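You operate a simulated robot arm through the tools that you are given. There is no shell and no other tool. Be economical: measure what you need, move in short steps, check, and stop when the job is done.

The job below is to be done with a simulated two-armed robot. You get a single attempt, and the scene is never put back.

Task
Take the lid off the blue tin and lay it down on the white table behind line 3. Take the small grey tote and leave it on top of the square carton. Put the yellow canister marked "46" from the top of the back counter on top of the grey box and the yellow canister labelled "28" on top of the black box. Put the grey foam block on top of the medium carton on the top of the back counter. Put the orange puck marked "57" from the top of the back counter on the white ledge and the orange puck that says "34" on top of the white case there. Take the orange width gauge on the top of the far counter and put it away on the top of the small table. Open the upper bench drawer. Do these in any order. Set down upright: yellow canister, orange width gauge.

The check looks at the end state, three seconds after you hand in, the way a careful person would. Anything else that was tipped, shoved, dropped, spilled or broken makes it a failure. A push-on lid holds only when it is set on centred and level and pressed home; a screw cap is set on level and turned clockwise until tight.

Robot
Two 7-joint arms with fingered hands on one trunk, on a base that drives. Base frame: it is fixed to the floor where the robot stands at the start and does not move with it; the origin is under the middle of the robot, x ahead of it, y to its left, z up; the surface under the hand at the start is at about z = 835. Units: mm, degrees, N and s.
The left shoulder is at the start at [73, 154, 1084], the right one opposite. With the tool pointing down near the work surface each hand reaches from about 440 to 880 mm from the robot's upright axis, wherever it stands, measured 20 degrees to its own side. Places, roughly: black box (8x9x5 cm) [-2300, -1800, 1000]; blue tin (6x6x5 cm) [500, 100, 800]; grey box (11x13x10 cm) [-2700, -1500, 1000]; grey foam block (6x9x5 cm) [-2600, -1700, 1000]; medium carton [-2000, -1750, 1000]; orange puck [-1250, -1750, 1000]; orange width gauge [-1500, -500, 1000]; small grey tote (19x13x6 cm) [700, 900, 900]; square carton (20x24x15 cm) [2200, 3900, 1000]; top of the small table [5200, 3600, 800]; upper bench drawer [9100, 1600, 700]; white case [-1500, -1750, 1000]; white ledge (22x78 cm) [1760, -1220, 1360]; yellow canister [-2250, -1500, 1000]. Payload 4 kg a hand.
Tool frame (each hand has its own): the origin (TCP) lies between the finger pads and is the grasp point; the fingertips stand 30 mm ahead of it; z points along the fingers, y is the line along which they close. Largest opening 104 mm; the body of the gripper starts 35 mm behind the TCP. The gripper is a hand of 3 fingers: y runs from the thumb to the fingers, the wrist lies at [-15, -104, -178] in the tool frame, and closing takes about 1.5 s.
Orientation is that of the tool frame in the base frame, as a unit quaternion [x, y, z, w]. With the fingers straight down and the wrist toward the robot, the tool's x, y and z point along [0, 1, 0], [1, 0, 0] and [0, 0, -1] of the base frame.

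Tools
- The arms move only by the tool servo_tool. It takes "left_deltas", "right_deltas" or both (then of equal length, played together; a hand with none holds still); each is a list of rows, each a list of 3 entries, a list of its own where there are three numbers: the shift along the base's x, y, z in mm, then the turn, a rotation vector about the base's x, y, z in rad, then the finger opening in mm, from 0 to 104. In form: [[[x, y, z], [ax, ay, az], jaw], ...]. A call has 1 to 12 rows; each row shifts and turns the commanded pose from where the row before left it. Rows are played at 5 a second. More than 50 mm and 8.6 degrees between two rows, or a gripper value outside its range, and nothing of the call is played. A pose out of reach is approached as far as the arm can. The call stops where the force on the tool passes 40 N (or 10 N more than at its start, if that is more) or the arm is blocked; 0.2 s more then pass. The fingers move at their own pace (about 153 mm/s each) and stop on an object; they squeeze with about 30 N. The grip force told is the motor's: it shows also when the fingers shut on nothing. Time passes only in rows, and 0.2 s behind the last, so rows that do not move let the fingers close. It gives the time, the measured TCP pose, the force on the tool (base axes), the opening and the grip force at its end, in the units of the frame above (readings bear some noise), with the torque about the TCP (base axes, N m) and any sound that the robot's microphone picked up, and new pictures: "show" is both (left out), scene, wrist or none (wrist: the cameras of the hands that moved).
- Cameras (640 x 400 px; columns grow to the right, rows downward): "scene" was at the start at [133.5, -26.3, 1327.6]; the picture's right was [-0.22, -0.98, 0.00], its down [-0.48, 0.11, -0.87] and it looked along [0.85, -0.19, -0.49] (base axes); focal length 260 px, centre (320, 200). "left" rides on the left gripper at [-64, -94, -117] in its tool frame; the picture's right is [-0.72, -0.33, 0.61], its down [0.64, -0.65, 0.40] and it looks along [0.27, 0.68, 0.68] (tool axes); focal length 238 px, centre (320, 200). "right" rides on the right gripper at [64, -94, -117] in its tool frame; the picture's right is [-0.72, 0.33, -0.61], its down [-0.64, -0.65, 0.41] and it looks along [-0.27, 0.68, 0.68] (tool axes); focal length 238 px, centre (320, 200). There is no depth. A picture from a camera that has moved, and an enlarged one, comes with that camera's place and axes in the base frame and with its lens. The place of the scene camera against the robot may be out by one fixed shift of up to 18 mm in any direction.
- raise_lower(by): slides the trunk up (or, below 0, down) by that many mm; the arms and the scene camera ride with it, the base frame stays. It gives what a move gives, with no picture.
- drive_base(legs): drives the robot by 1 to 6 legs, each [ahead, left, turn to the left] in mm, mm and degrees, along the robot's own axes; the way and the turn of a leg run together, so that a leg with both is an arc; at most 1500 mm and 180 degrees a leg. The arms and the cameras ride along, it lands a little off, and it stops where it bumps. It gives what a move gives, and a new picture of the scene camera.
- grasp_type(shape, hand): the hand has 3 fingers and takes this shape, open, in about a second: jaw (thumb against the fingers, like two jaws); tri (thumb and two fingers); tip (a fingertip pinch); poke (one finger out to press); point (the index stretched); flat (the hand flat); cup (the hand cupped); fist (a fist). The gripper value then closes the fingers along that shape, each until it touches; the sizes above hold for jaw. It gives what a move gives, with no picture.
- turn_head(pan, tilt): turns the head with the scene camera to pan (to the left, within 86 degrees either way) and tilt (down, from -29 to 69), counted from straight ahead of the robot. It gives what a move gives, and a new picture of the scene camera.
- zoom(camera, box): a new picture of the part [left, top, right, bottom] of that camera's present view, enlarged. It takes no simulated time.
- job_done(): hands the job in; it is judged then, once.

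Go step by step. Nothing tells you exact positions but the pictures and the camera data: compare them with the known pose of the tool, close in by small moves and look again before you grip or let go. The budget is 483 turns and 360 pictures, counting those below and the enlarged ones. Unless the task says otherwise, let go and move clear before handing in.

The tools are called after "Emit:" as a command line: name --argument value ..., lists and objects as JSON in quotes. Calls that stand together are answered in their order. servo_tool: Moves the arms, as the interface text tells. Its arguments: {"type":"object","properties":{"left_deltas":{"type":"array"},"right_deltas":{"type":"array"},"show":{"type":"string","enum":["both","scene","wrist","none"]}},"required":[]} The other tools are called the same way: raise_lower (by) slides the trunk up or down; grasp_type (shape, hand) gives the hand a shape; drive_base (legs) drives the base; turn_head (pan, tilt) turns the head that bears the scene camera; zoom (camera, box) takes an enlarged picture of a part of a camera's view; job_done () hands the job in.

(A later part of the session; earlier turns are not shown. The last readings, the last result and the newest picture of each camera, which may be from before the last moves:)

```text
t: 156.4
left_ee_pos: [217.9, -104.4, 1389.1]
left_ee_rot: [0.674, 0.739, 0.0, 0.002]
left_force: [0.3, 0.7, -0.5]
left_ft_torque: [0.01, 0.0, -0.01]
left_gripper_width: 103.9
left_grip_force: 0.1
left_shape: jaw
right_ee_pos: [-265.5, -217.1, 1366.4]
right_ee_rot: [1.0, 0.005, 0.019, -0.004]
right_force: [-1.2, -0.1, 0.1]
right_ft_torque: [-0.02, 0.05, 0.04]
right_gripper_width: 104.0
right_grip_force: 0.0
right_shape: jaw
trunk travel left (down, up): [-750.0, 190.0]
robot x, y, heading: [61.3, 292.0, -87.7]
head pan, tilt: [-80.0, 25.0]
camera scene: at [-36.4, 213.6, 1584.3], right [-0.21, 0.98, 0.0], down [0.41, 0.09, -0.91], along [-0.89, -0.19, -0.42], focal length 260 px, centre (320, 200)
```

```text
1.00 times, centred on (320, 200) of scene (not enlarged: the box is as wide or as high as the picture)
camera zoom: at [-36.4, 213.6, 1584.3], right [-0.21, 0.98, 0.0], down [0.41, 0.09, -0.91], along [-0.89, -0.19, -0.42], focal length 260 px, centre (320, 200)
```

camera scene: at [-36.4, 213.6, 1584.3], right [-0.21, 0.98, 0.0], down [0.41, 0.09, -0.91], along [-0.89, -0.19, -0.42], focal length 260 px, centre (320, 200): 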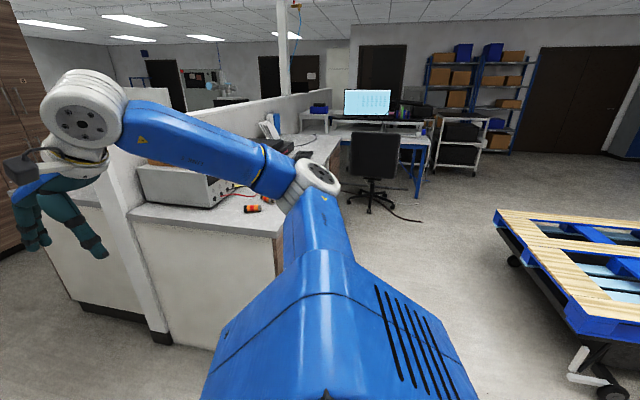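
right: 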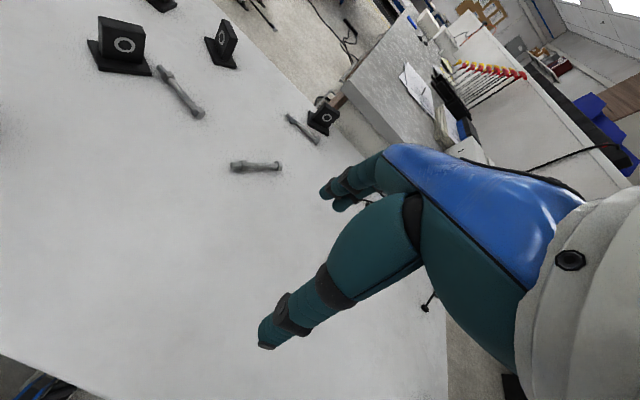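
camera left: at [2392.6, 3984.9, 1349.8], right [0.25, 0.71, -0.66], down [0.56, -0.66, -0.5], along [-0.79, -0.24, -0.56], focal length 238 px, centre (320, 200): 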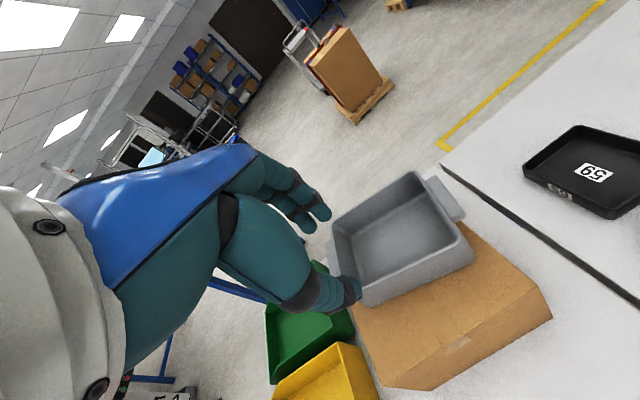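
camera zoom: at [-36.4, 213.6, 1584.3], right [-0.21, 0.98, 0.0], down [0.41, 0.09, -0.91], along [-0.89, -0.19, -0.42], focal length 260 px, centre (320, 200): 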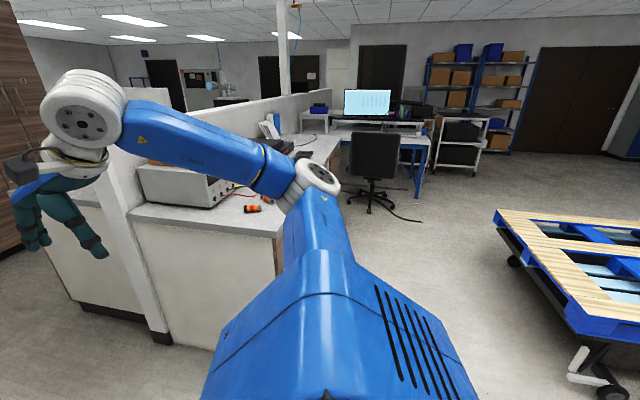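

The aisle north of the far counter is free. I slide right to about x = −1440 in front of it, facing south.

Emit:
drive_base --legs '[[0, -1400, -2]]'

Emit:
turn_head --pan 0 --tilt 35

```text
t: 163.3
left_ee_pos: [-1181.9, -123.7, 1389.0]
left_ee_rot: [0.693, 0.72, -0.001, 0.001]
left_force: [-0.3, 0.1, 0.4]
left_ft_torque: [0.01, 0.0, 0.03]
left_gripper_width: 103.7
left_grip_force: 0.0
left_shape: jaw
right_ee_pos: [-1673.5, -209.8, 1366.6]
right_ee_rot: [1.0, -0.022, 0.017, -0.003]
right_force: [0.0, -0.4, 1.0]
right_ft_torque: [0.0, 0.01, -0.02]
right_gripper_width: 104.0
right_grip_force: 0.0
right_shape: jaw
trunk travel left (down, up): [-750.0, 190.0]
robot x, y, heading: [-1321.6, 285.0, -91.4]
head pan, tilt: [-80.0, 25.0]
camera scene: at [-1421.2, 207.7, 1584.5], right [-0.16, 0.99, 0.0], down [0.42, 0.07, -0.91], along [-0.9, -0.14, -0.42], focal length 260 px, centre (320, 200)
```

scene: 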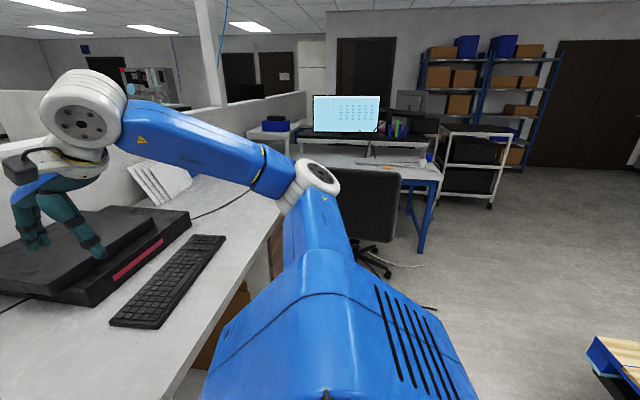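

```text
t: 164.9
left_ee_pos: [-1185.7, -121.8, 1389.4]
left_ee_rot: [0.693, 0.721, -0.001, 0.002]
left_force: [0.4, 0.1, -0.1]
left_ft_torque: [-0.02, 0.0, 0.01]
left_gripper_width: 103.8
left_grip_force: 0.0
left_shape: jaw
right_ee_pos: [-1675.4, -208.0, 1367.9]
right_ee_rot: [1.0, -0.023, 0.018, -0.002]
right_force: [0.7, 0.0, -0.7]
right_ft_torque: [-0.01, -0.02, 0.01]
right_gripper_width: 104.0
right_grip_force: 0.1
right_shape: jaw
trunk travel left (down, up): [-750.0, 190.0]
robot x, y, heading: [-1323.2, 282.2, -91.0]
head pan, tilt: [0.0, 35.0]
camera scene: at [-1334.8, 134.0, 1568.5], right [-1.0, 0.02, 0.0], down [0.01, 0.58, -0.82], along [-0.02, -0.82, -0.58], focal length 260 px, centre (320, 200)
```

scene: 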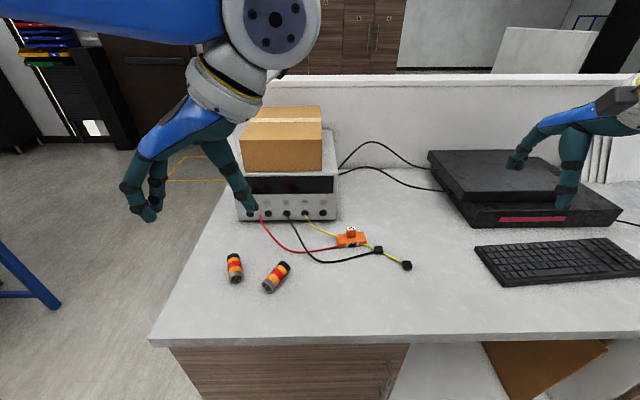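

I see an orange item on the leads and two striped cylinders; I zoom to identify the width gauge.

Emit:
zoom --camera "scene" --box '[200, 200, 440, 310]'

Emit:
zoom --camera "scene" --box '[310, 215, 430, 275]'

```text
2.67 times, centred on (320, 255) of scene
camera zoom: at [-1334.8, 134.0, 1568.5], right [-1.0, 0.02, 0.0], down [0.01, 0.58, -0.82], along [-0.02, -0.82, -0.58], focal length 694 px, centre (320, 53)
```

zoom: 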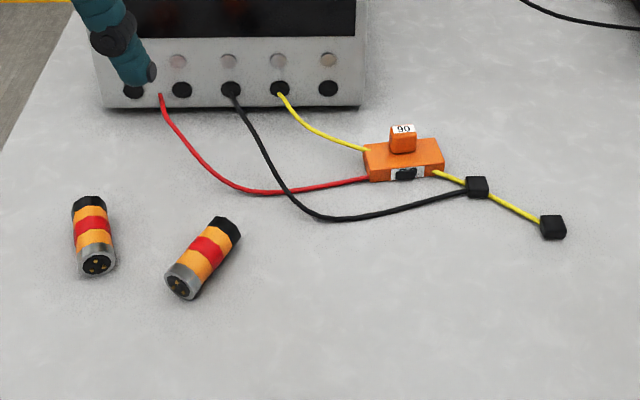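

```text
5.33 times, centred on (370, 245) of scene
camera zoom: at [-1334.8, 134.0, 1568.5], right [-1.0, 0.02, 0.0], down [0.01, 0.58, -0.82], along [-0.02, -0.82, -0.58], focal length 1388 px, centre (53, -40)
```

zoom: 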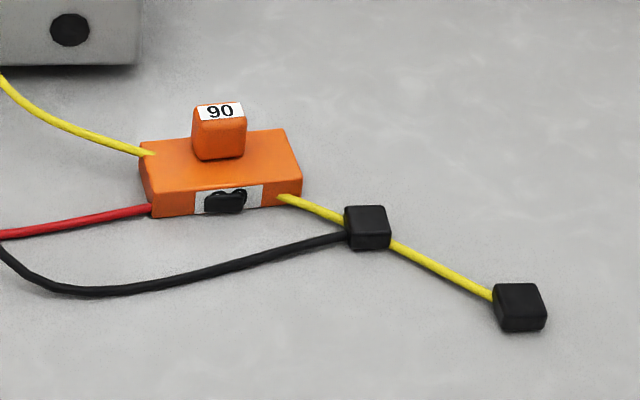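

The orange gauge marked "90" is at about [−1452, −510]. I do the back counter first: I drive around the counter's east end to its south side.

Emit:
drive_base --legs '[[0, 850, 1], [1450, 0, 0], [1350, 0, 0], [0, 0, -90]]'

Emit:
turn_head --pan -30 --tilt 20

```text
t: 174.8
left_ee_pos: [-490.7, -1398.5, 1370.7]
left_ee_rot: [0.746, 0.666, 0.014, -0.005]
left_force: [-0.5, 0.9, 0.4]
left_ft_torque: [-0.04, 0.0, 0.0]
left_gripper_width: 103.8
left_grip_force: 0.1
left_shape: jaw
right_ee_pos: [-998.6, -1410.3, 1375.7]
right_ee_rot: [0.993, -0.116, -0.006, 0.007]
right_force: [-0.1, -0.1, 0.6]
right_ft_torque: [-0.01, 0.0, -0.01]
right_gripper_width: 104.0
right_grip_force: 0.0
right_shape: jaw
trunk travel left (down, up): [-750.0, 190.0]
robot x, y, heading: [-541.5, -946.7, -100.0]
head pan, tilt: [0.0, 35.0]
stopped in leg 2: the robot was blocked; the commanded pose is now the measured one
camera scene: at [-488.2, -1115.0, 1568.0], right [-0.98, 0.17, 0.06], down [0.05, 0.58, -0.81], along [-0.17, -0.8, -0.58], focal length 260 px, centre (320, 200)
```

scene: 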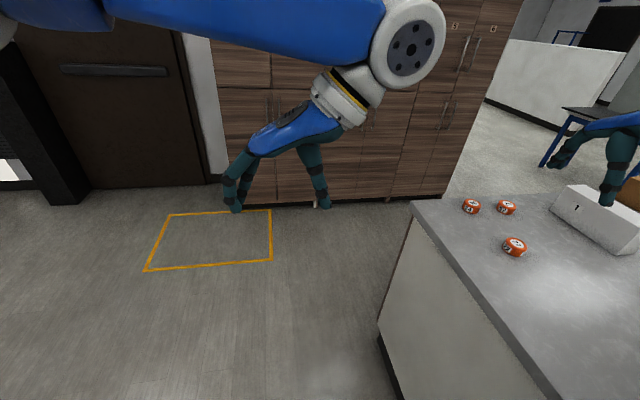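

```text
t: 175.7
left_ee_pos: [-480.1, -1391.0, 1376.2]
left_ee_rot: [0.74, 0.672, 0.008, -0.002]
left_force: [0.2, 0.1, -0.4]
left_ft_torque: [-0.02, 0.02, 0.01]
left_gripper_width: 103.9
left_grip_force: 0.0
left_shape: jaw
right_ee_pos: [-987.4, -1409.6, 1378.9]
right_ee_rot: [0.994, -0.108, -0.008, 0.009]
right_force: [-0.1, -0.5, -0.6]
right_ft_torque: [0.03, 0.01, 0.0]
right_gripper_width: 104.0
right_grip_force: 0.0
right_shape: jaw
trunk travel left (down, up): [-750.0, 190.0]
robot x, y, heading: [-544.2, -957.2, -98.4]
head pan, tilt: [-30.0, 20.0]
camera scene: at [-529.2, -1085.4, 1596.2], right [-0.78, 0.62, 0.05], down [0.16, 0.27, -0.95], along [-0.61, -0.73, -0.31], focal length 260 px, centre (320, 200)
```

scene: 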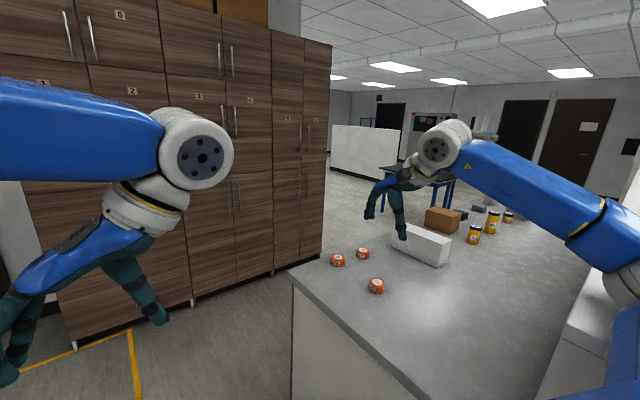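

My right elbow caught the divider's end. I move left away from it, straighten up, and then go on south.

Emit:
drive_base --legs '[[-60, 200, 4], [0, 150, 5]]'

Emit:
turn_head --pan -75 --tilt 25

```text
t: 177.2
left_ee_pos: [-354.3, -1341.2, 1372.8]
left_ee_rot: [0.712, 0.701, 0.022, 0.009]
left_force: [0.5, -0.4, 0.2]
left_ft_torque: [0.02, -0.01, -0.02]
left_gripper_width: 103.6
left_grip_force: 0.1
left_shape: jaw
right_ee_pos: [-887.5, -1381.6, 1387.9]
right_ee_rot: [0.994, -0.103, -0.045, 0.016]
right_force: [-0.7, 0.1, -0.9]
right_ft_torque: [0.03, -0.04, 0.03]
right_gripper_width: 103.9
right_grip_force: 0.1
right_shape: jaw
trunk travel left (down, up): [-750.0, 190.0]
robot x, y, heading: [-410.8, -908.6, -93.9]
head pan, tilt: [-30.0, 20.0]
stopped in leg 1: the robot was blocked; the commanded pose is now the measured one
camera scene: at [-477.0, -1045.6, 1590.9], right [-0.83, 0.56, 0.0], down [0.19, 0.29, -0.94], along [-0.53, -0.78, -0.34], focal length 260 px, centre (320, 200)
```

scene: 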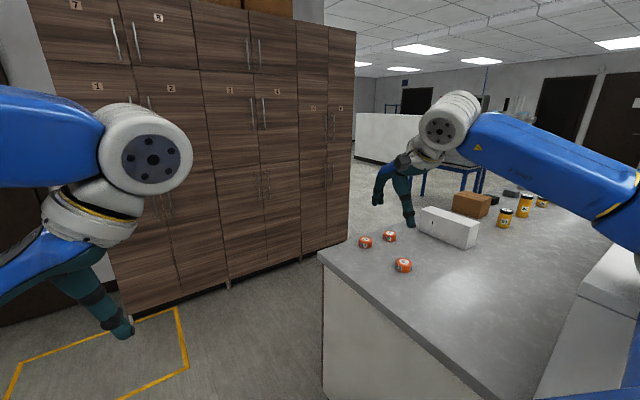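

```text
t: 178.3
left_ee_pos: [-366.4, -1337.4, 1376.8]
left_ee_rot: [0.712, 0.701, 0.024, 0.014]
left_force: [-0.6, 0.7, 0.1]
left_ft_torque: [0.0, -0.04, -0.04]
left_gripper_width: 103.9
left_grip_force: 0.0
left_shape: jaw
right_ee_pos: [-899.4, -1375.5, 1386.9]
right_ee_rot: [0.994, -0.103, -0.042, 0.018]
right_force: [-0.7, 0.4, 0.0]
right_ft_torque: [-0.02, -0.04, -0.01]
right_gripper_width: 103.9
right_grip_force: 0.0
right_shape: jaw
trunk travel left (down, up): [-750.0, 190.0]
robot x, y, heading: [-413.7, -906.1, -94.1]
head pan, tilt: [-75.0, 25.0]
camera scene: at [-539.0, -981.7, 1583.0], right [-0.19, 0.98, 0.0], down [0.43, 0.08, -0.9], along [-0.88, -0.17, -0.44], focal length 260 px, centre (320, 200)
```

scene: 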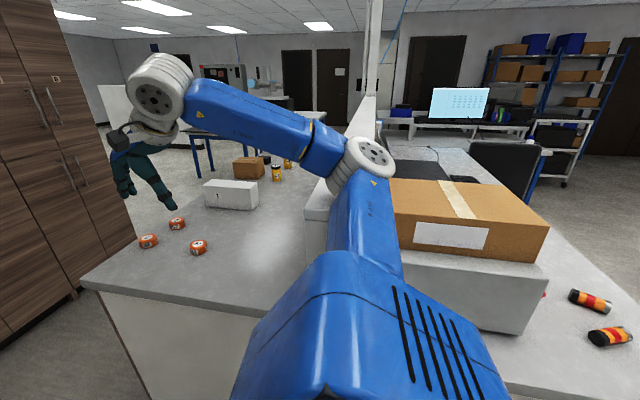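

The right arm reaches over the divider beside the carton. I raise the trunk fully so that the arm is clear, then move left.

Emit:
raise_lower --by 185

Emit:
drive_base --legs '[[0, 300, 0]]'

```text
t: 180.4
left_ee_pos: [-354.9, -1339.2, 1562.2]
left_ee_rot: [0.712, 0.702, 0.02, 0.009]
left_force: [1.1, -0.7, 0.0]
left_ft_torque: [-0.02, 0.06, -0.02]
left_gripper_width: 103.8
left_grip_force: 0.1
left_shape: jaw
right_ee_pos: [-887.1, -1377.6, 1575.6]
right_ee_rot: [0.993, -0.103, -0.046, 0.018]
right_force: [-0.2, 0.2, 0.1]
right_ft_torque: [0.0, 0.0, 0.0]
right_gripper_width: 103.9
right_grip_force: 0.1
right_shape: jaw
trunk travel left (down, up): [-935.0, 5.0]
robot x, y, heading: [-416.7, -905.3, -94.0]
head pan, tilt: [-75.0, 25.0]
```

```text
t: 182.4
left_ee_pos: [-53.3, -1358.8, 1562.3]
left_ee_rot: [0.711, 0.703, 0.021, 0.01]
left_force: [0.4, 0.6, -0.5]
left_ft_torque: [-0.01, -0.02, -0.03]
left_gripper_width: 103.9
left_grip_force: 0.1
left_shape: jaw
right_ee_pos: [-585.5, -1401.0, 1573.8]
right_ee_rot: [0.994, -0.101, -0.045, 0.018]
right_force: [0.7, -0.7, -0.1]
right_ft_torque: [0.02, 0.01, 0.03]
right_gripper_width: 104.1
right_grip_force: 0.0
right_shape: jaw
trunk travel left (down, up): [-935.0, 5.0]
robot x, y, heading: [-112.2, -925.4, -94.0]
head pan, tilt: [-75.0, 25.0]
camera scene: at [-222.1, -1004.6, 1769.0], right [-0.19, 0.98, 0.0], down [0.42, 0.08, -0.9], along [-0.89, -0.17, -0.43], focal length 260 px, centre (320, 200)
```

scene: 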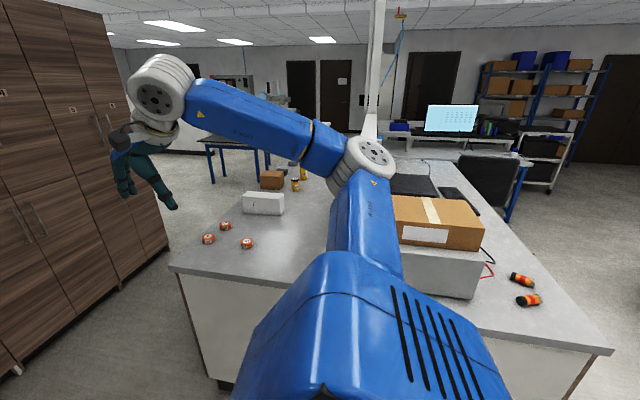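

Free again. I drive on south past the counter end, turn west, and look at the back counter.

Emit:
drive_base --legs '[[1400, 60, 0], [130, 0, 4], [0, 0, -90]]'

Emit:
turn_head --pan -25 --tilt 25

```text
t: 194.1
left_ee_pos: [-585.9, -2538.7, 1562.1]
left_ee_rot: [1.0, 0.023, 0.009, 0.019]
left_force: [-0.4, 0.6, 0.1]
left_ft_torque: [-0.01, -0.01, -0.02]
left_gripper_width: 103.7
left_grip_force: 0.0
left_shape: jaw
right_ee_pos: [-657.2, -2010.0, 1577.7]
right_ee_rot: [-0.652, 0.756, 0.047, 0.019]
right_force: [-0.6, 0.2, -0.1]
right_ft_torque: [0.0, -0.01, 0.03]
right_gripper_width: 104.1
right_grip_force: 0.1
right_shape: jaw
trunk travel left (down, up): [-935.0, 5.0]
robot x, y, heading: [-160.5, -2453.3, 179.1]
head pan, tilt: [-75.0, 25.0]
camera scene: at [-245.8, -2363.1, 1769.2], right [0.97, 0.25, 0.0], down [0.11, -0.41, -0.91], along [-0.22, 0.88, -0.42], focal length 260 px, centre (320, 200)
```

scene: 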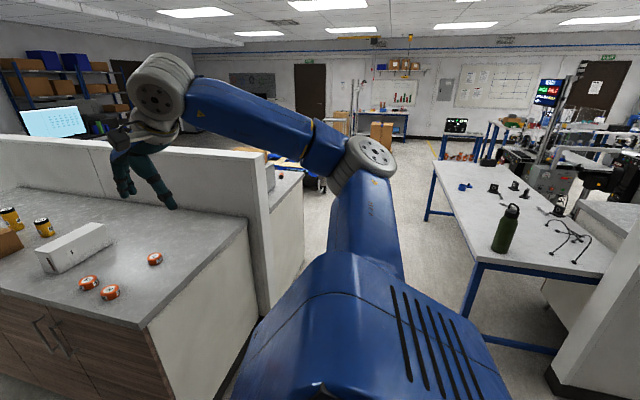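

```text
t: 195.3
left_ee_pos: [-583.1, -2540.3, 1562.5]
left_ee_rot: [1.0, 0.023, 0.007, 0.019]
left_force: [-0.2, -0.1, -0.3]
left_ft_torque: [-0.01, 0.06, 0.0]
left_gripper_width: 103.9
left_grip_force: 0.0
left_shape: jaw
right_ee_pos: [-654.1, -2011.8, 1578.4]
right_ee_rot: [-0.653, 0.756, 0.048, 0.02]
right_force: [-0.3, -0.2, 0.2]
right_ft_torque: [0.0, 0.03, -0.02]
right_gripper_width: 103.9
right_grip_force: 0.1
right_shape: jaw
trunk travel left (down, up): [-935.0, 5.0]
robot x, y, heading: [-163.0, -2450.3, 179.5]
head pan, tilt: [-25.0, 25.0]
camera scene: at [-304.2, -2412.9, 1769.3], right [0.43, 0.9, 0.0], down [0.38, -0.18, -0.91], along [-0.82, 0.39, -0.42], focal length 260 px, centre (320, 200)
```

scene: 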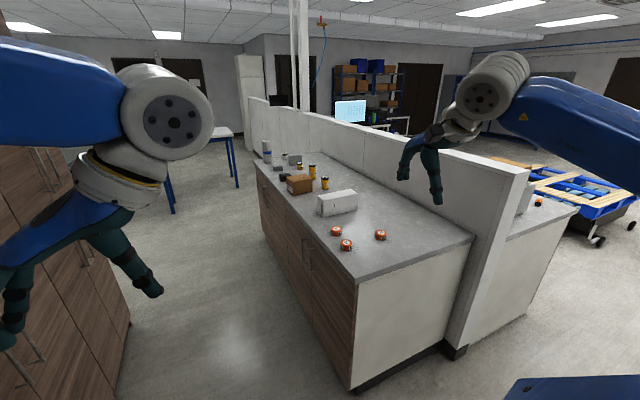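

The back counter's south face is at y ≈ −1845, with an aisle to the lockers (y ≈ −3150). I drive west to x ≈ −1350 and face the counter.

Emit:
drive_base --legs '[[1190, 0, 0], [0, 0, -89.5]]'

Emit:
turn_head --pan 0 --tilt 35

```text
t: 205.2
left_ee_pos: [-1449.6, -2005.3, 1562.3]
left_ee_rot: [0.72, -0.693, -0.009, 0.019]
left_force: [0.2, -0.4, -0.3]
left_ft_torque: [-0.01, -0.03, -0.03]
left_gripper_width: 104.0
left_grip_force: 0.0
left_shape: jaw
right_ee_pos: [-920.0, -1936.8, 1579.1]
right_ee_rot: [0.076, 0.996, 0.02, 0.048]
right_force: [-0.7, 0.6, 0.1]
right_ft_torque: [0.02, 0.0, 0.0]
right_gripper_width: 103.9
right_grip_force: 0.0
right_shape: jaw
trunk travel left (down, up): [-935.0, 5.0]
robot x, y, heading: [-1361.9, -2430.0, 89.0]
head pan, tilt: [-25.0, 25.0]
camera scene: at [-1326.2, -2298.0, 1769.2], right [0.9, -0.44, 0.0], down [-0.19, -0.38, -0.91], along [0.4, 0.81, -0.42], focal length 260 px, centre (320, 200)
```

scene: 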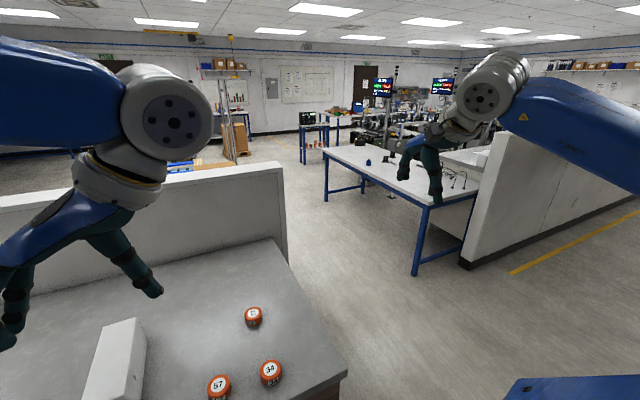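

```text
t: 206.1
left_ee_pos: [-1451.5, -2006.1, 1563.1]
left_ee_rot: [0.72, -0.693, -0.009, 0.019]
left_force: [-0.7, -0.6, 0.2]
left_ft_torque: [0.01, -0.04, 0.01]
left_gripper_width: 104.1
left_grip_force: 0.0
left_shape: jaw
right_ee_pos: [-922.4, -1936.9, 1579.6]
right_ee_rot: [0.076, 0.996, 0.021, 0.047]
right_force: [0.7, 0.7, 0.2]
right_ft_torque: [0.01, 0.01, 0.03]
right_gripper_width: 103.9
right_grip_force: 0.1
right_shape: jaw
trunk travel left (down, up): [-935.0, 5.0]
robot x, y, heading: [-1360.5, -2430.5, 88.7]
head pan, tilt: [0.0, 35.0]
camera scene: at [-1364.7, -2292.7, 1753.5], right [1.0, -0.02, 0.0], down [-0.01, -0.58, -0.82], along [0.01, 0.82, -0.58], focal length 260 px, centre (320, 200)
```

scene: 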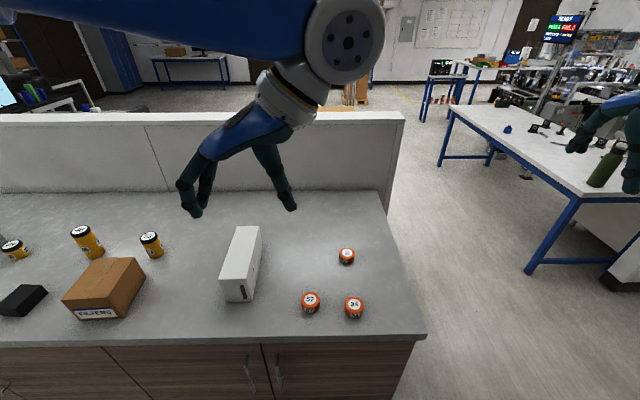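

I can read pucks "57" and "34", see the white case, the FILTERS carton, black box and canisters. I lower the trunk to working height and look again for triangulation.

Emit:
zoom --camera "scene" --box '[200, 210, 400, 335]'

Emit:
raise_lower --by -320

Emit:
turn_head --pan 0 --tilt 35

Emit:
zoom --camera "scene" --box '[200, 150, 420, 287]'

```text
3.20 times, centred on (300, 272) of scene
camera zoom: at [-1364.7, -2292.7, 1753.5], right [1.0, -0.02, 0.0], down [-0.01, -0.58, -0.82], along [0.01, 0.82, -0.58], focal length 833 px, centre (384, -32)
```

zoom: 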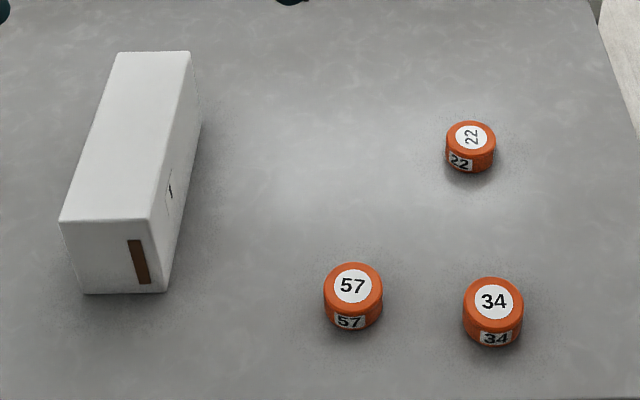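

```text
t: 209.2
left_ee_pos: [-1450.8, -2007.1, 1242.8]
left_ee_rot: [0.72, -0.693, -0.009, 0.018]
left_force: [-0.2, -0.6, 0.5]
left_ft_torque: [0.02, 0.01, 0.0]
left_gripper_width: 103.6
left_grip_force: 0.1
left_shape: jaw
right_ee_pos: [-922.9, -1938.9, 1261.1]
right_ee_rot: [0.075, 0.996, 0.022, 0.048]
right_force: [-0.6, -0.1, -0.5]
right_ft_torque: [0.02, 0.01, -0.02]
right_gripper_width: 103.8
right_grip_force: 0.0
right_shape: jaw
trunk travel left (down, up): [-615.0, 325.0]
robot x, y, heading: [-1362.0, -2432.6, 89.0]
head pan, tilt: [0.0, 35.0]
```

```text
t: 209.8
left_ee_pos: [-1449.3, -2006.7, 1241.8]
left_ee_rot: [0.72, -0.693, -0.01, 0.018]
left_force: [-0.3, -0.2, 0.5]
left_ft_torque: [0.02, 0.01, 0.01]
left_gripper_width: 103.9
left_grip_force: 0.0
left_shape: jaw
right_ee_pos: [-922.1, -1938.3, 1260.2]
right_ee_rot: [0.076, 0.996, 0.021, 0.048]
right_force: [0.3, -0.5, 0.0]
right_ft_torque: [0.02, 0.0, 0.0]
right_gripper_width: 104.0
right_grip_force: 0.2
right_shape: jaw
trunk travel left (down, up): [-615.0, 325.0]
robot x, y, heading: [-1358.9, -2428.4, 89.0]
head pan, tilt: [0.0, 35.0]
camera scene: at [-1365.2, -2293.8, 1433.5], right [1.0, -0.02, 0.0], down [-0.01, -0.58, -0.82], along [0.01, 0.82, -0.58], focal length 260 px, centre (320, 200)
```

scene: 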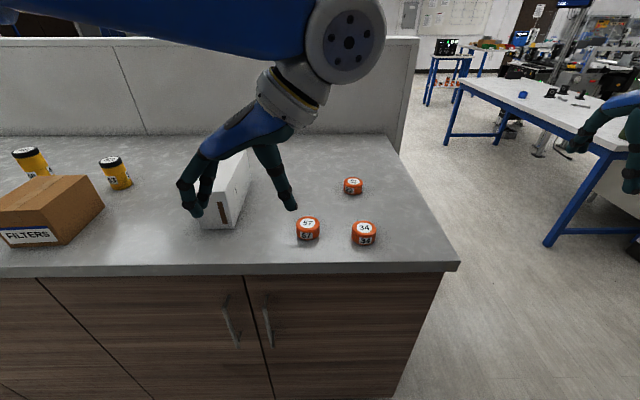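

```text
2.91 times, centred on (310, 218) of scene
camera zoom: at [-1365.2, -2293.8, 1433.5], right [1.0, -0.02, 0.0], down [-0.01, -0.58, -0.82], along [0.01, 0.82, -0.58], focal length 757 px, centre (349, 146)
```

zoom: 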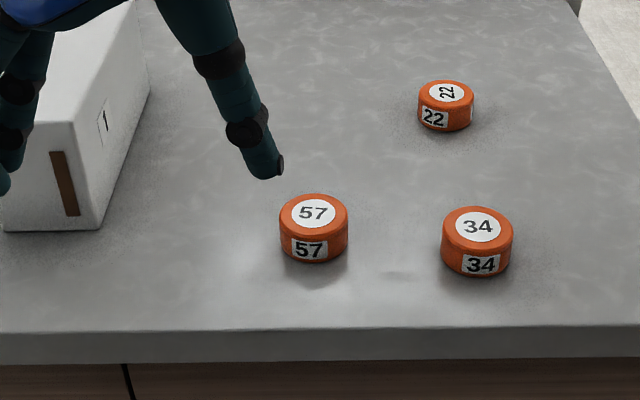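

Triangulated: puck 34 top at [−1251, −1817, 1013], puck 57 at [−1390, −1797, 1013], white case top centre [−1627, −1653, 1094]. I bring the left hand over puck 34.

Emit:
servo_tool --left_deltas '[[[33, 31, -18], [0.012, -0.039, 0], 90], [[33, 31, -18], [0, 0, 0], 90], [[33, 32, -18], [0, 0, 0], 90], [[33, 32, -18], [0, 0, 0], 90], [[33, 32, -18], [0, 0, 0], 90], [[33, 32, -18], [0, 0, 0], 90], [[0, 0, -20], [0, 0, 0], 90]]' --show "both"

```text
t: 211.4
left_ee_pos: [-1279.7, -1841.5, 1128.1]
left_ee_rot: [0.72, -0.694, 0.002, 0.0]
left_force: [-0.2, 0.8, -0.6]
left_ft_torque: [0.01, 0.0, -0.05]
left_gripper_width: 90.0
left_grip_force: 0.1
left_shape: jaw
left hand out of reach, approached as far as the arm can: row 6
right_ee_pos: [-924.4, -1939.3, 1260.2]
right_ee_rot: [0.076, 0.996, 0.021, 0.049]
right_force: [-0.6, -0.7, -0.1]
right_ft_torque: [-0.02, -0.01, -0.02]
right_gripper_width: 103.9
right_grip_force: 0.2
right_shape: jaw
trunk travel left (down, up): [-615.0, 325.0]
robot x, y, heading: [-1362.3, -2434.1, 88.9]
head pan, tilt: [0.0, 35.0]
camera scene: at [-1365.5, -2293.5, 1433.5], right [1.0, -0.02, 0.0], down [-0.01, -0.58, -0.82], along [0.01, 0.82, -0.58], focal length 260 px, centre (320, 200)
camera left: at [-1188.3, -1774.2, 1244.5], right [0.3, 0.73, -0.61], down [0.68, -0.62, -0.4], along [-0.67, -0.3, -0.68], focal length 238 px, centre (320, 200)
```

scene: 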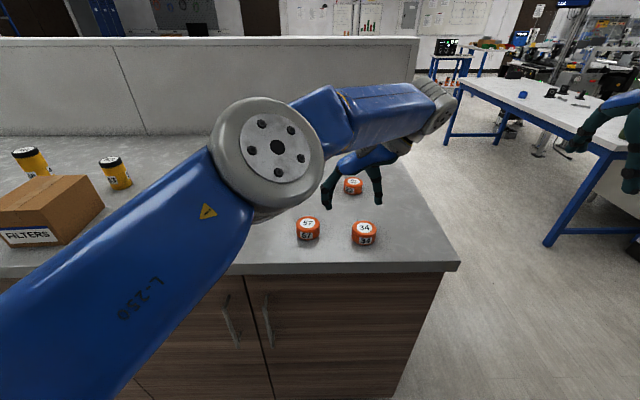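
left: 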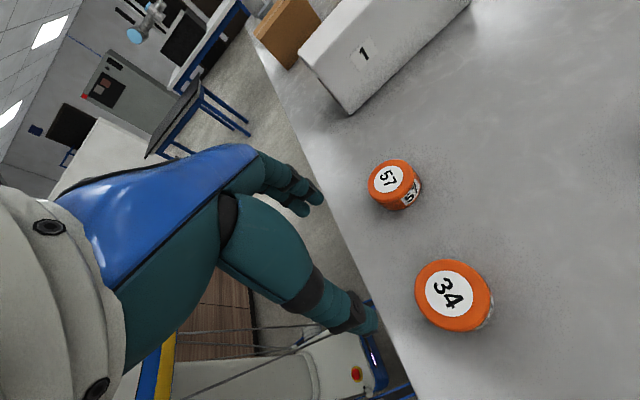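

The hand is still turned from the tote grasp. I turn it back 90° so the wrist is toward the robot, and look again over the pucks.

Emit:
servo_tool --left_deltas '[[[4, 0, 4], [0, 0, -0.1428], 90], [[4, 0, 4], [0, 0, -0.1428], 90], [[4, 0, 4], [0, 0, -0.1428], 90], [[4, 0, 0], [0, 0, -0.1428], 90], [[4, 0, 0], [0, 0, -0.1428], 90], [[4, 0, 0], [0, 0, -0.1428], 90], [[4, 2, 0], [0, 0, -0.1428], 90], [[4, 5, 0], [0, 0, -0.1428], 90], [[4, 10, 0], [0, 0, -0.1428], 90], [[4, 10, 0], [0, 0, -0.1428], 90], [[3, 10, 0], [0, 0, -0.1428], 90]]' --show "both"

```text
t: 213.8
left_ee_pos: [-1234.7, -1804.4, 1137.2]
left_ee_rot: [-0.019, 1.0, -0.001, -0.001]
left_force: [-0.3, -0.8, -0.5]
left_ft_torque: [0.01, 0.03, -0.04]
left_gripper_width: 90.0
left_grip_force: 0.0
left_shape: jaw
right_ee_pos: [-922.1, -1938.6, 1258.9]
right_ee_rot: [0.076, 0.996, 0.02, 0.049]
right_force: [0.2, 0.0, -0.2]
right_ft_torque: [0.01, -0.02, -0.03]
right_gripper_width: 103.7
right_grip_force: 0.0
right_shape: jaw
trunk travel left (down, up): [-615.0, 325.0]
robot x, y, heading: [-1362.9, -2424.6, 89.1]
head pan, tilt: [0.0, 35.0]
camera scene: at [-1364.8, -2292.7, 1433.4], right [1.0, -0.02, 0.0], down [-0.01, -0.58, -0.82], along [0.01, 0.82, -0.58], focal length 260 px, centre (320, 200)
camera left: at [-1167.8, -1895.4, 1253.8], right [0.73, -0.3, -0.61], down [-0.62, -0.68, -0.4], along [-0.3, 0.67, -0.68], focal length 238 px, centre (320, 200)
```

scene: 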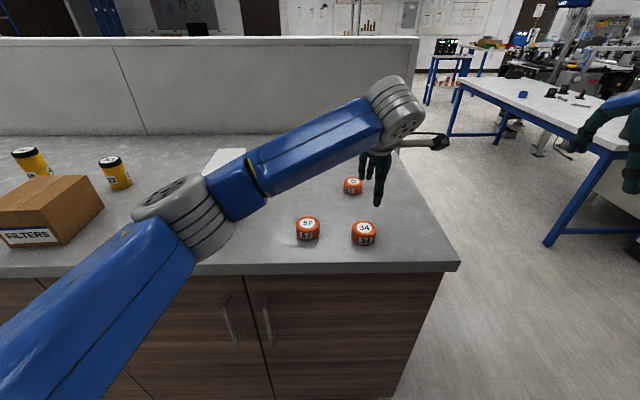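
left: 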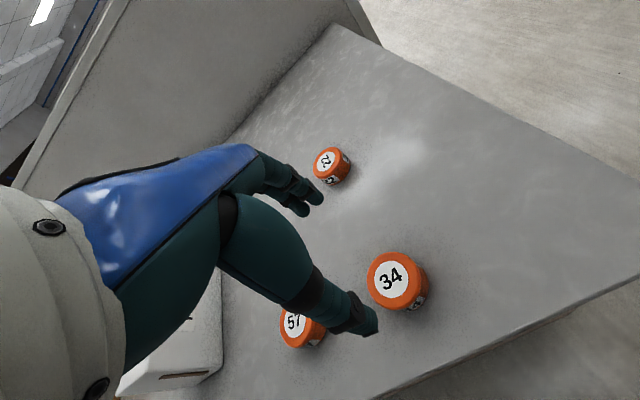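

Puck 34 is at about [−1241, −1805], top near z 990. I descend partway and check.

Emit:
servo_tool --left_deltas '[[[-5, -1, -45], [0, 0, 0], 90], [[0, 0, -45], [0, 0, 0], 90]]' --show "wrist"

Emit:
zoom --camera "scene" --box '[300, 150, 440, 260]'

```text
t: 214.4
left_ee_pos: [-1241.0, -1804.7, 1049.3]
left_ee_rot: [-0.019, 1.0, -0.001, 0.0]
left_force: [0.2, 0.1, 0.2]
left_ft_torque: [-0.02, 0.02, 0.01]
left_gripper_width: 89.8
left_grip_force: 0.1
left_shape: jaw
right_ee_pos: [-922.7, -1938.3, 1259.2]
right_ee_rot: [0.076, 0.996, 0.02, 0.048]
right_force: [0.6, -0.1, -0.2]
right_ft_torque: [0.01, -0.01, 0.01]
right_gripper_width: 104.0
right_grip_force: 0.1
right_shape: jaw
trunk travel left (down, up): [-615.0, 325.0]
robot x, y, heading: [-1363.7, -2426.5, 89.1]
head pan, tilt: [0.0, 35.0]
camera left: at [-1173.9, -1896.1, 1164.5], right [0.73, -0.3, -0.61], down [-0.62, -0.68, -0.4], along [-0.3, 0.67, -0.68], focal length 238 px, centre (320, 200)
```

left: 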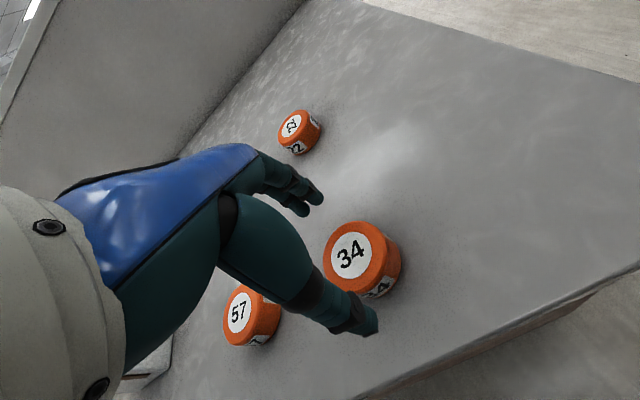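

```text
3.64 times, centred on (370, 205) of scene
camera zoom: at [-1364.9, -2291.9, 1433.4], right [1.0, -0.02, 0.0], down [-0.01, -0.58, -0.82], along [0.01, 0.82, -0.58], focal length 947 px, centre (138, 182)
```

zoom: 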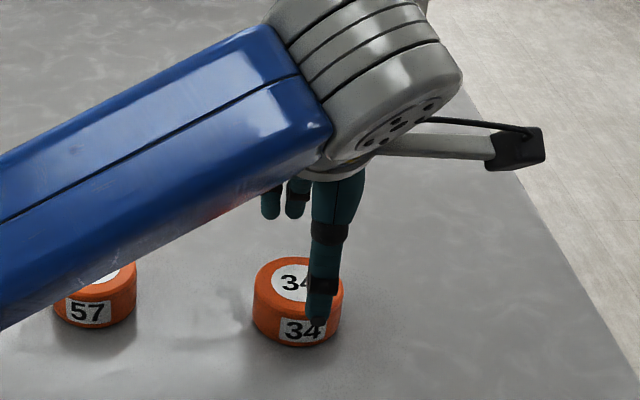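

Puck top is at z ≈ 1005, centre [−1242, −1808]. I descend to TCP ≈ 1007 and close.

Emit:
servo_tool --left_deltas '[[[-2, -3, -22], [0, 0, 0], 90], [[0, 0, -18], [0, 0, 0], 90], [[0, 0, 0], [0, 0, 0], 70], [[0, 0, 0], [0, 0, 0], 50], [[0, 0, 0], [0, 0, 0], 40], [[0, 0, 0], [0, 0, 0], 40]]' --show "wrist"

```text
t: 215.8
left_ee_pos: [-1242.2, -1808.9, 1006.8]
left_ee_rot: [-0.019, 1.0, -0.002, -0.002]
left_force: [-0.2, -0.2, -0.5]
left_ft_torque: [0.02, 0.02, 0.0]
left_gripper_width: 51.0
left_grip_force: 29.8
left_shape: jaw
right_ee_pos: [-921.9, -1937.6, 1261.0]
right_ee_rot: [0.076, 0.996, 0.021, 0.048]
right_force: [0.2, 0.1, -0.8]
right_ft_torque: [0.0, 0.0, 0.0]
right_gripper_width: 103.9
right_grip_force: 0.1
right_shape: jaw
trunk travel left (down, up): [-615.0, 325.0]
robot x, y, heading: [-1360.6, -2428.7, 88.9]
head pan, tilt: [0.0, 35.0]
camera left: at [-1175.1, -1900.1, 1123.3], right [0.73, -0.3, -0.61], down [-0.62, -0.68, -0.4], along [-0.3, 0.67, -0.68], focal length 238 px, centre (320, 200)
```

left: 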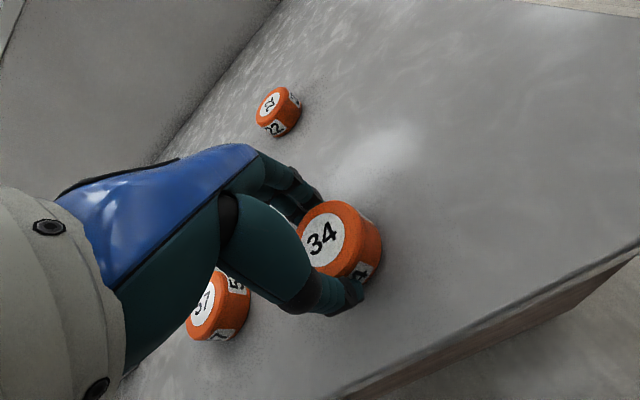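

Puck 34 is gripped. I lift it and move over the white case.

Emit:
servo_tool --left_deltas '[[[0, 0, 40], [0, 0, 0], 40], [[0, 0, 45], [0, 0, 0], 40], [[0, 0, 45], [0, 0, 0], 40], [[0, 0, 45], [0, 0, 0], 40], [[-45, 20, 0], [0, 0, 0], 40], [[-45, 20, 0], [0, 0, 0], 40], [[-45, 20, 0], [0, 0, 0], 40], [[-45, 20, 0], [0, 0, 0], 40], [[-45, 20, 0], [0, 0, 0], 40], [[-45, 20, 0], [0, 0, 0], 40], [[-45, 20, 0], [0, 0, 0], 40]]' --show "both"

```text
t: 218.2
left_ee_pos: [-1561.6, -1668.0, 1182.6]
left_ee_rot: [-0.019, 1.0, -0.002, -0.001]
left_force: [-1.4, 0.1, -0.7]
left_ft_torque: [0.04, -0.01, 0.03]
left_gripper_width: 50.9
left_grip_force: 29.5
left_shape: jaw
right_ee_pos: [-923.7, -1937.2, 1259.5]
right_ee_rot: [0.076, 0.996, 0.02, 0.049]
right_force: [0.1, 0.3, 0.3]
right_ft_torque: [-0.01, 0.01, 0.0]
right_gripper_width: 103.7
right_grip_force: 0.0
right_shape: jaw
trunk travel left (down, up): [-615.0, 325.0]
robot x, y, heading: [-1363.8, -2427.5, 88.6]
head pan, tilt: [0.0, 35.0]
camera scene: at [-1368.2, -2292.2, 1433.3], right [1.0, -0.02, 0.0], down [-0.01, -0.58, -0.82], along [0.01, 0.82, -0.58], focal length 260 px, centre (320, 200)
camera left: at [-1493.7, -1758.3, 1298.7], right [0.73, -0.3, -0.61], down [-0.62, -0.68, -0.4], along [-0.3, 0.67, -0.68], focal length 238 px, centre (320, 200)
```

scene: 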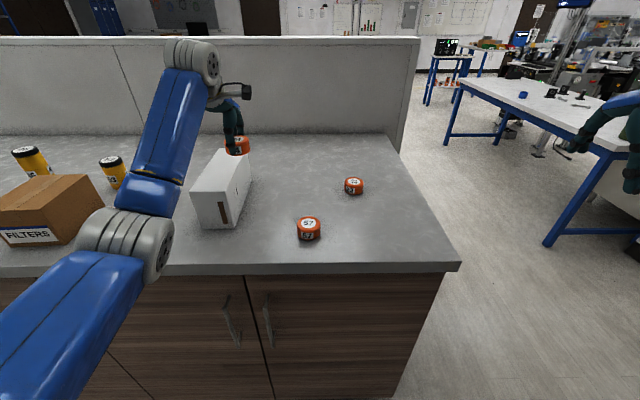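
left: 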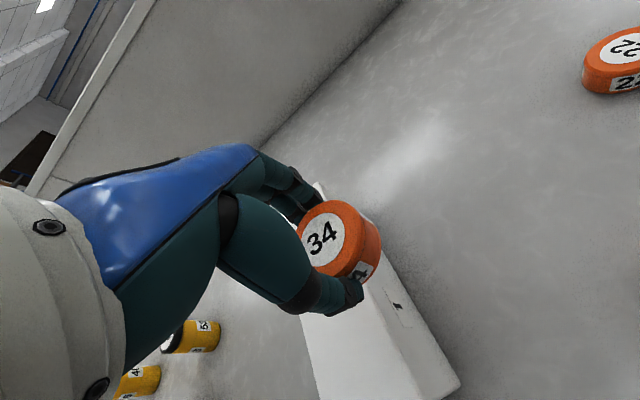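

I zoom on the case for a better fix of its top.

Emit:
zoom --camera "scene" --box '[160, 120, 280, 240]'

```text
3.33 times, centred on (220, 180) of scene
camera zoom: at [-1368.2, -2292.2, 1433.3], right [1.0, -0.02, 0.0], down [-0.01, -0.58, -0.82], along [0.01, 0.82, -0.58], focal length 868 px, centre (653, 267)
```

zoom: 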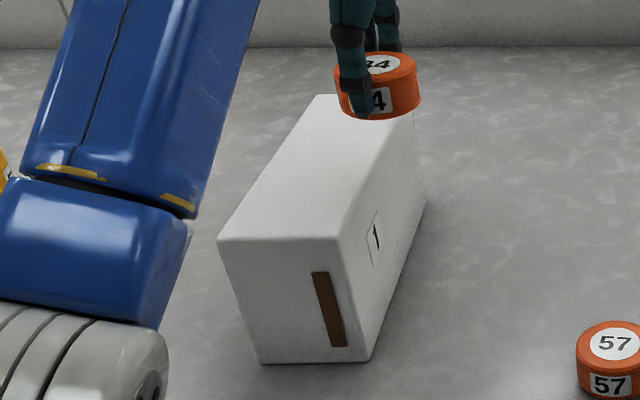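

Case centre refined to about [−1615, −1645], top z ≈ 1086. I move over it and lower.

Emit:
servo_tool --left_deltas '[[[-40, 10, 0], [0, 0, 0], 40], [[-13, 10, 0], [0, 0, 0], 40], [[0, 0, -30], [0, 0, 0], 40], [[0, 0, -10], [0, 0, 0], 40]]' --show "both"

Emit:
zoom --camera "scene" --box '[160, 120, 280, 240]'

```text
t: 219.2
left_ee_pos: [-1611.3, -1648.3, 1143.1]
left_ee_rot: [-0.021, 1.0, -0.001, -0.002]
left_force: [0.3, 0.0, -0.8]
left_ft_torque: [0.02, 0.02, 0.01]
left_gripper_width: 51.2
left_grip_force: 30.4
left_shape: jaw
right_ee_pos: [-922.7, -1937.7, 1260.1]
right_ee_rot: [0.076, 0.996, 0.02, 0.048]
right_force: [-0.3, 0.4, 0.6]
right_ft_torque: [-0.04, -0.01, 0.0]
right_gripper_width: 104.0
right_grip_force: 0.1
right_shape: jaw
trunk travel left (down, up): [-615.0, 325.0]
robot x, y, heading: [-1366.9, -2425.0, 89.2]
head pan, tilt: [0.0, 35.0]
camera scene: at [-1365.8, -2292.5, 1433.4], right [1.0, -0.02, 0.0], down [-0.01, -0.58, -0.82], along [0.01, 0.82, -0.58], focal length 260 px, centre (320, 200)
camera left: at [-1543.5, -1739.7, 1258.6], right [0.73, -0.3, -0.61], down [-0.62, -0.68, -0.4], along [-0.3, 0.67, -0.68], focal length 238 px, centre (320, 200)
```

scene: 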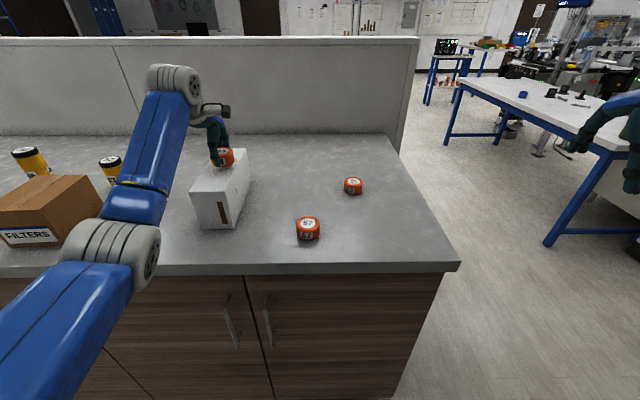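
left: 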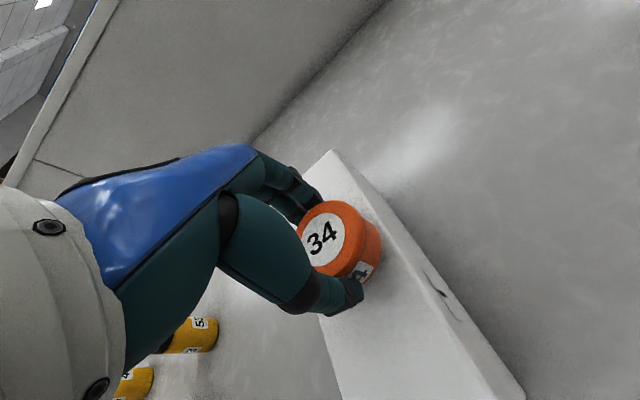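

```text
3.33 times, centred on (220, 180) of scene
camera zoom: at [-1365.8, -2292.5, 1433.4], right [1.0, -0.02, 0.0], down [-0.01, -0.58, -0.82], along [0.01, 0.82, -0.58], focal length 868 px, centre (653, 267)
```

zoom: 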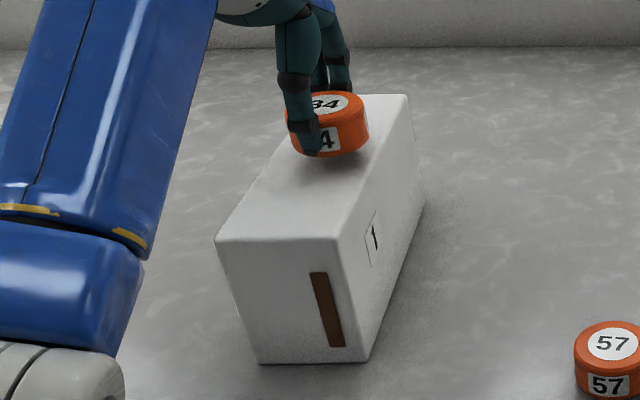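

Centred over the case. I lower in small steps to contact.

Emit:
servo_tool --left_deltas '[[[0, 0, -8], [0, 0, 0], 40], [[0, 0, -5], [0, 0, 0], 40], [[0, 0, -3], [0, 0, 0], 40], [[0, 0, -2], [0, 0, 0], 40]]' --show "none"

```text
t: 220.2
left_ee_pos: [-1609.2, -1650.1, 1127.1]
left_ee_rot: [-0.02, 1.0, 0.001, -0.001]
left_force: [-1.2, 1.0, 6.0]
left_ft_torque: [0.0, 0.04, 0.01]
left_gripper_width: 51.1
left_grip_force: 29.9
left_shape: jaw
right_ee_pos: [-921.1, -1939.1, 1260.5]
right_ee_rot: [0.076, 0.996, 0.021, 0.048]
right_force: [0.8, 0.4, 1.1]
right_ft_torque: [-0.01, 0.0, 0.0]
right_gripper_width: 104.0
right_grip_force: 0.0
right_shape: jaw
trunk travel left (down, up): [-615.0, 325.0]
robot x, y, heading: [-1360.0, -2433.0, 88.9]
head pan, tilt: [0.0, 35.0]
```

Contact at 6 N. I release, lift and look.

Emit:
servo_tool --left_deltas '[[[0, 0, 0], [0, 0, 0], 56], [[0, 0, 0], [0, 0, 0], 75], [[0, 0, 0], [0, 0, 0], 80], [[0, 0, 35], [0, 0, 0], 80], [[0, 0, 45], [0, 0, 0], 80]]' --show "wrist"

Emit:
zoom --camera "scene" --box '[160, 120, 280, 240]'

```text
t: 221.4
left_ee_pos: [-1606.6, -1649.6, 1204.8]
left_ee_rot: [-0.02, 1.0, -0.002, -0.002]
left_force: [-0.3, -0.4, 0.3]
left_ft_torque: [0.0, -0.02, 0.0]
left_gripper_width: 79.6
left_grip_force: 0.0
left_shape: jaw
right_ee_pos: [-921.8, -1937.7, 1260.3]
right_ee_rot: [0.076, 0.996, 0.021, 0.048]
right_force: [0.5, -0.2, 0.1]
right_ft_torque: [0.0, 0.02, 0.02]
right_gripper_width: 104.2
right_grip_force: 0.0
right_shape: jaw
trunk travel left (down, up): [-615.0, 325.0]
robot x, y, heading: [-1361.0, -2431.6, 89.0]
head pan, tilt: [0.0, 35.0]
camera left: at [-1539.3, -1740.6, 1320.8], right [0.73, -0.3, -0.61], down [-0.62, -0.68, -0.4], along [-0.3, 0.67, -0.68], focal length 238 px, centre (320, 200)
```

left: 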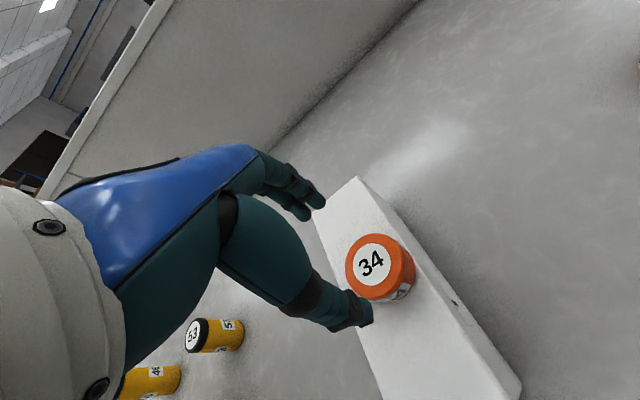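

```text
3.33 times, centred on (220, 180) of scene
camera zoom: at [-1364.7, -2294.0, 1433.5], right [1.0, -0.02, 0.0], down [-0.01, -0.57, -0.82], along [0.01, 0.82, -0.58], focal length 868 px, centre (653, 267)
```

zoom: 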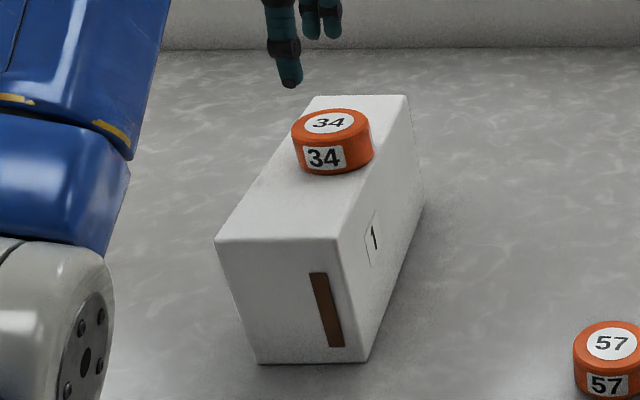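

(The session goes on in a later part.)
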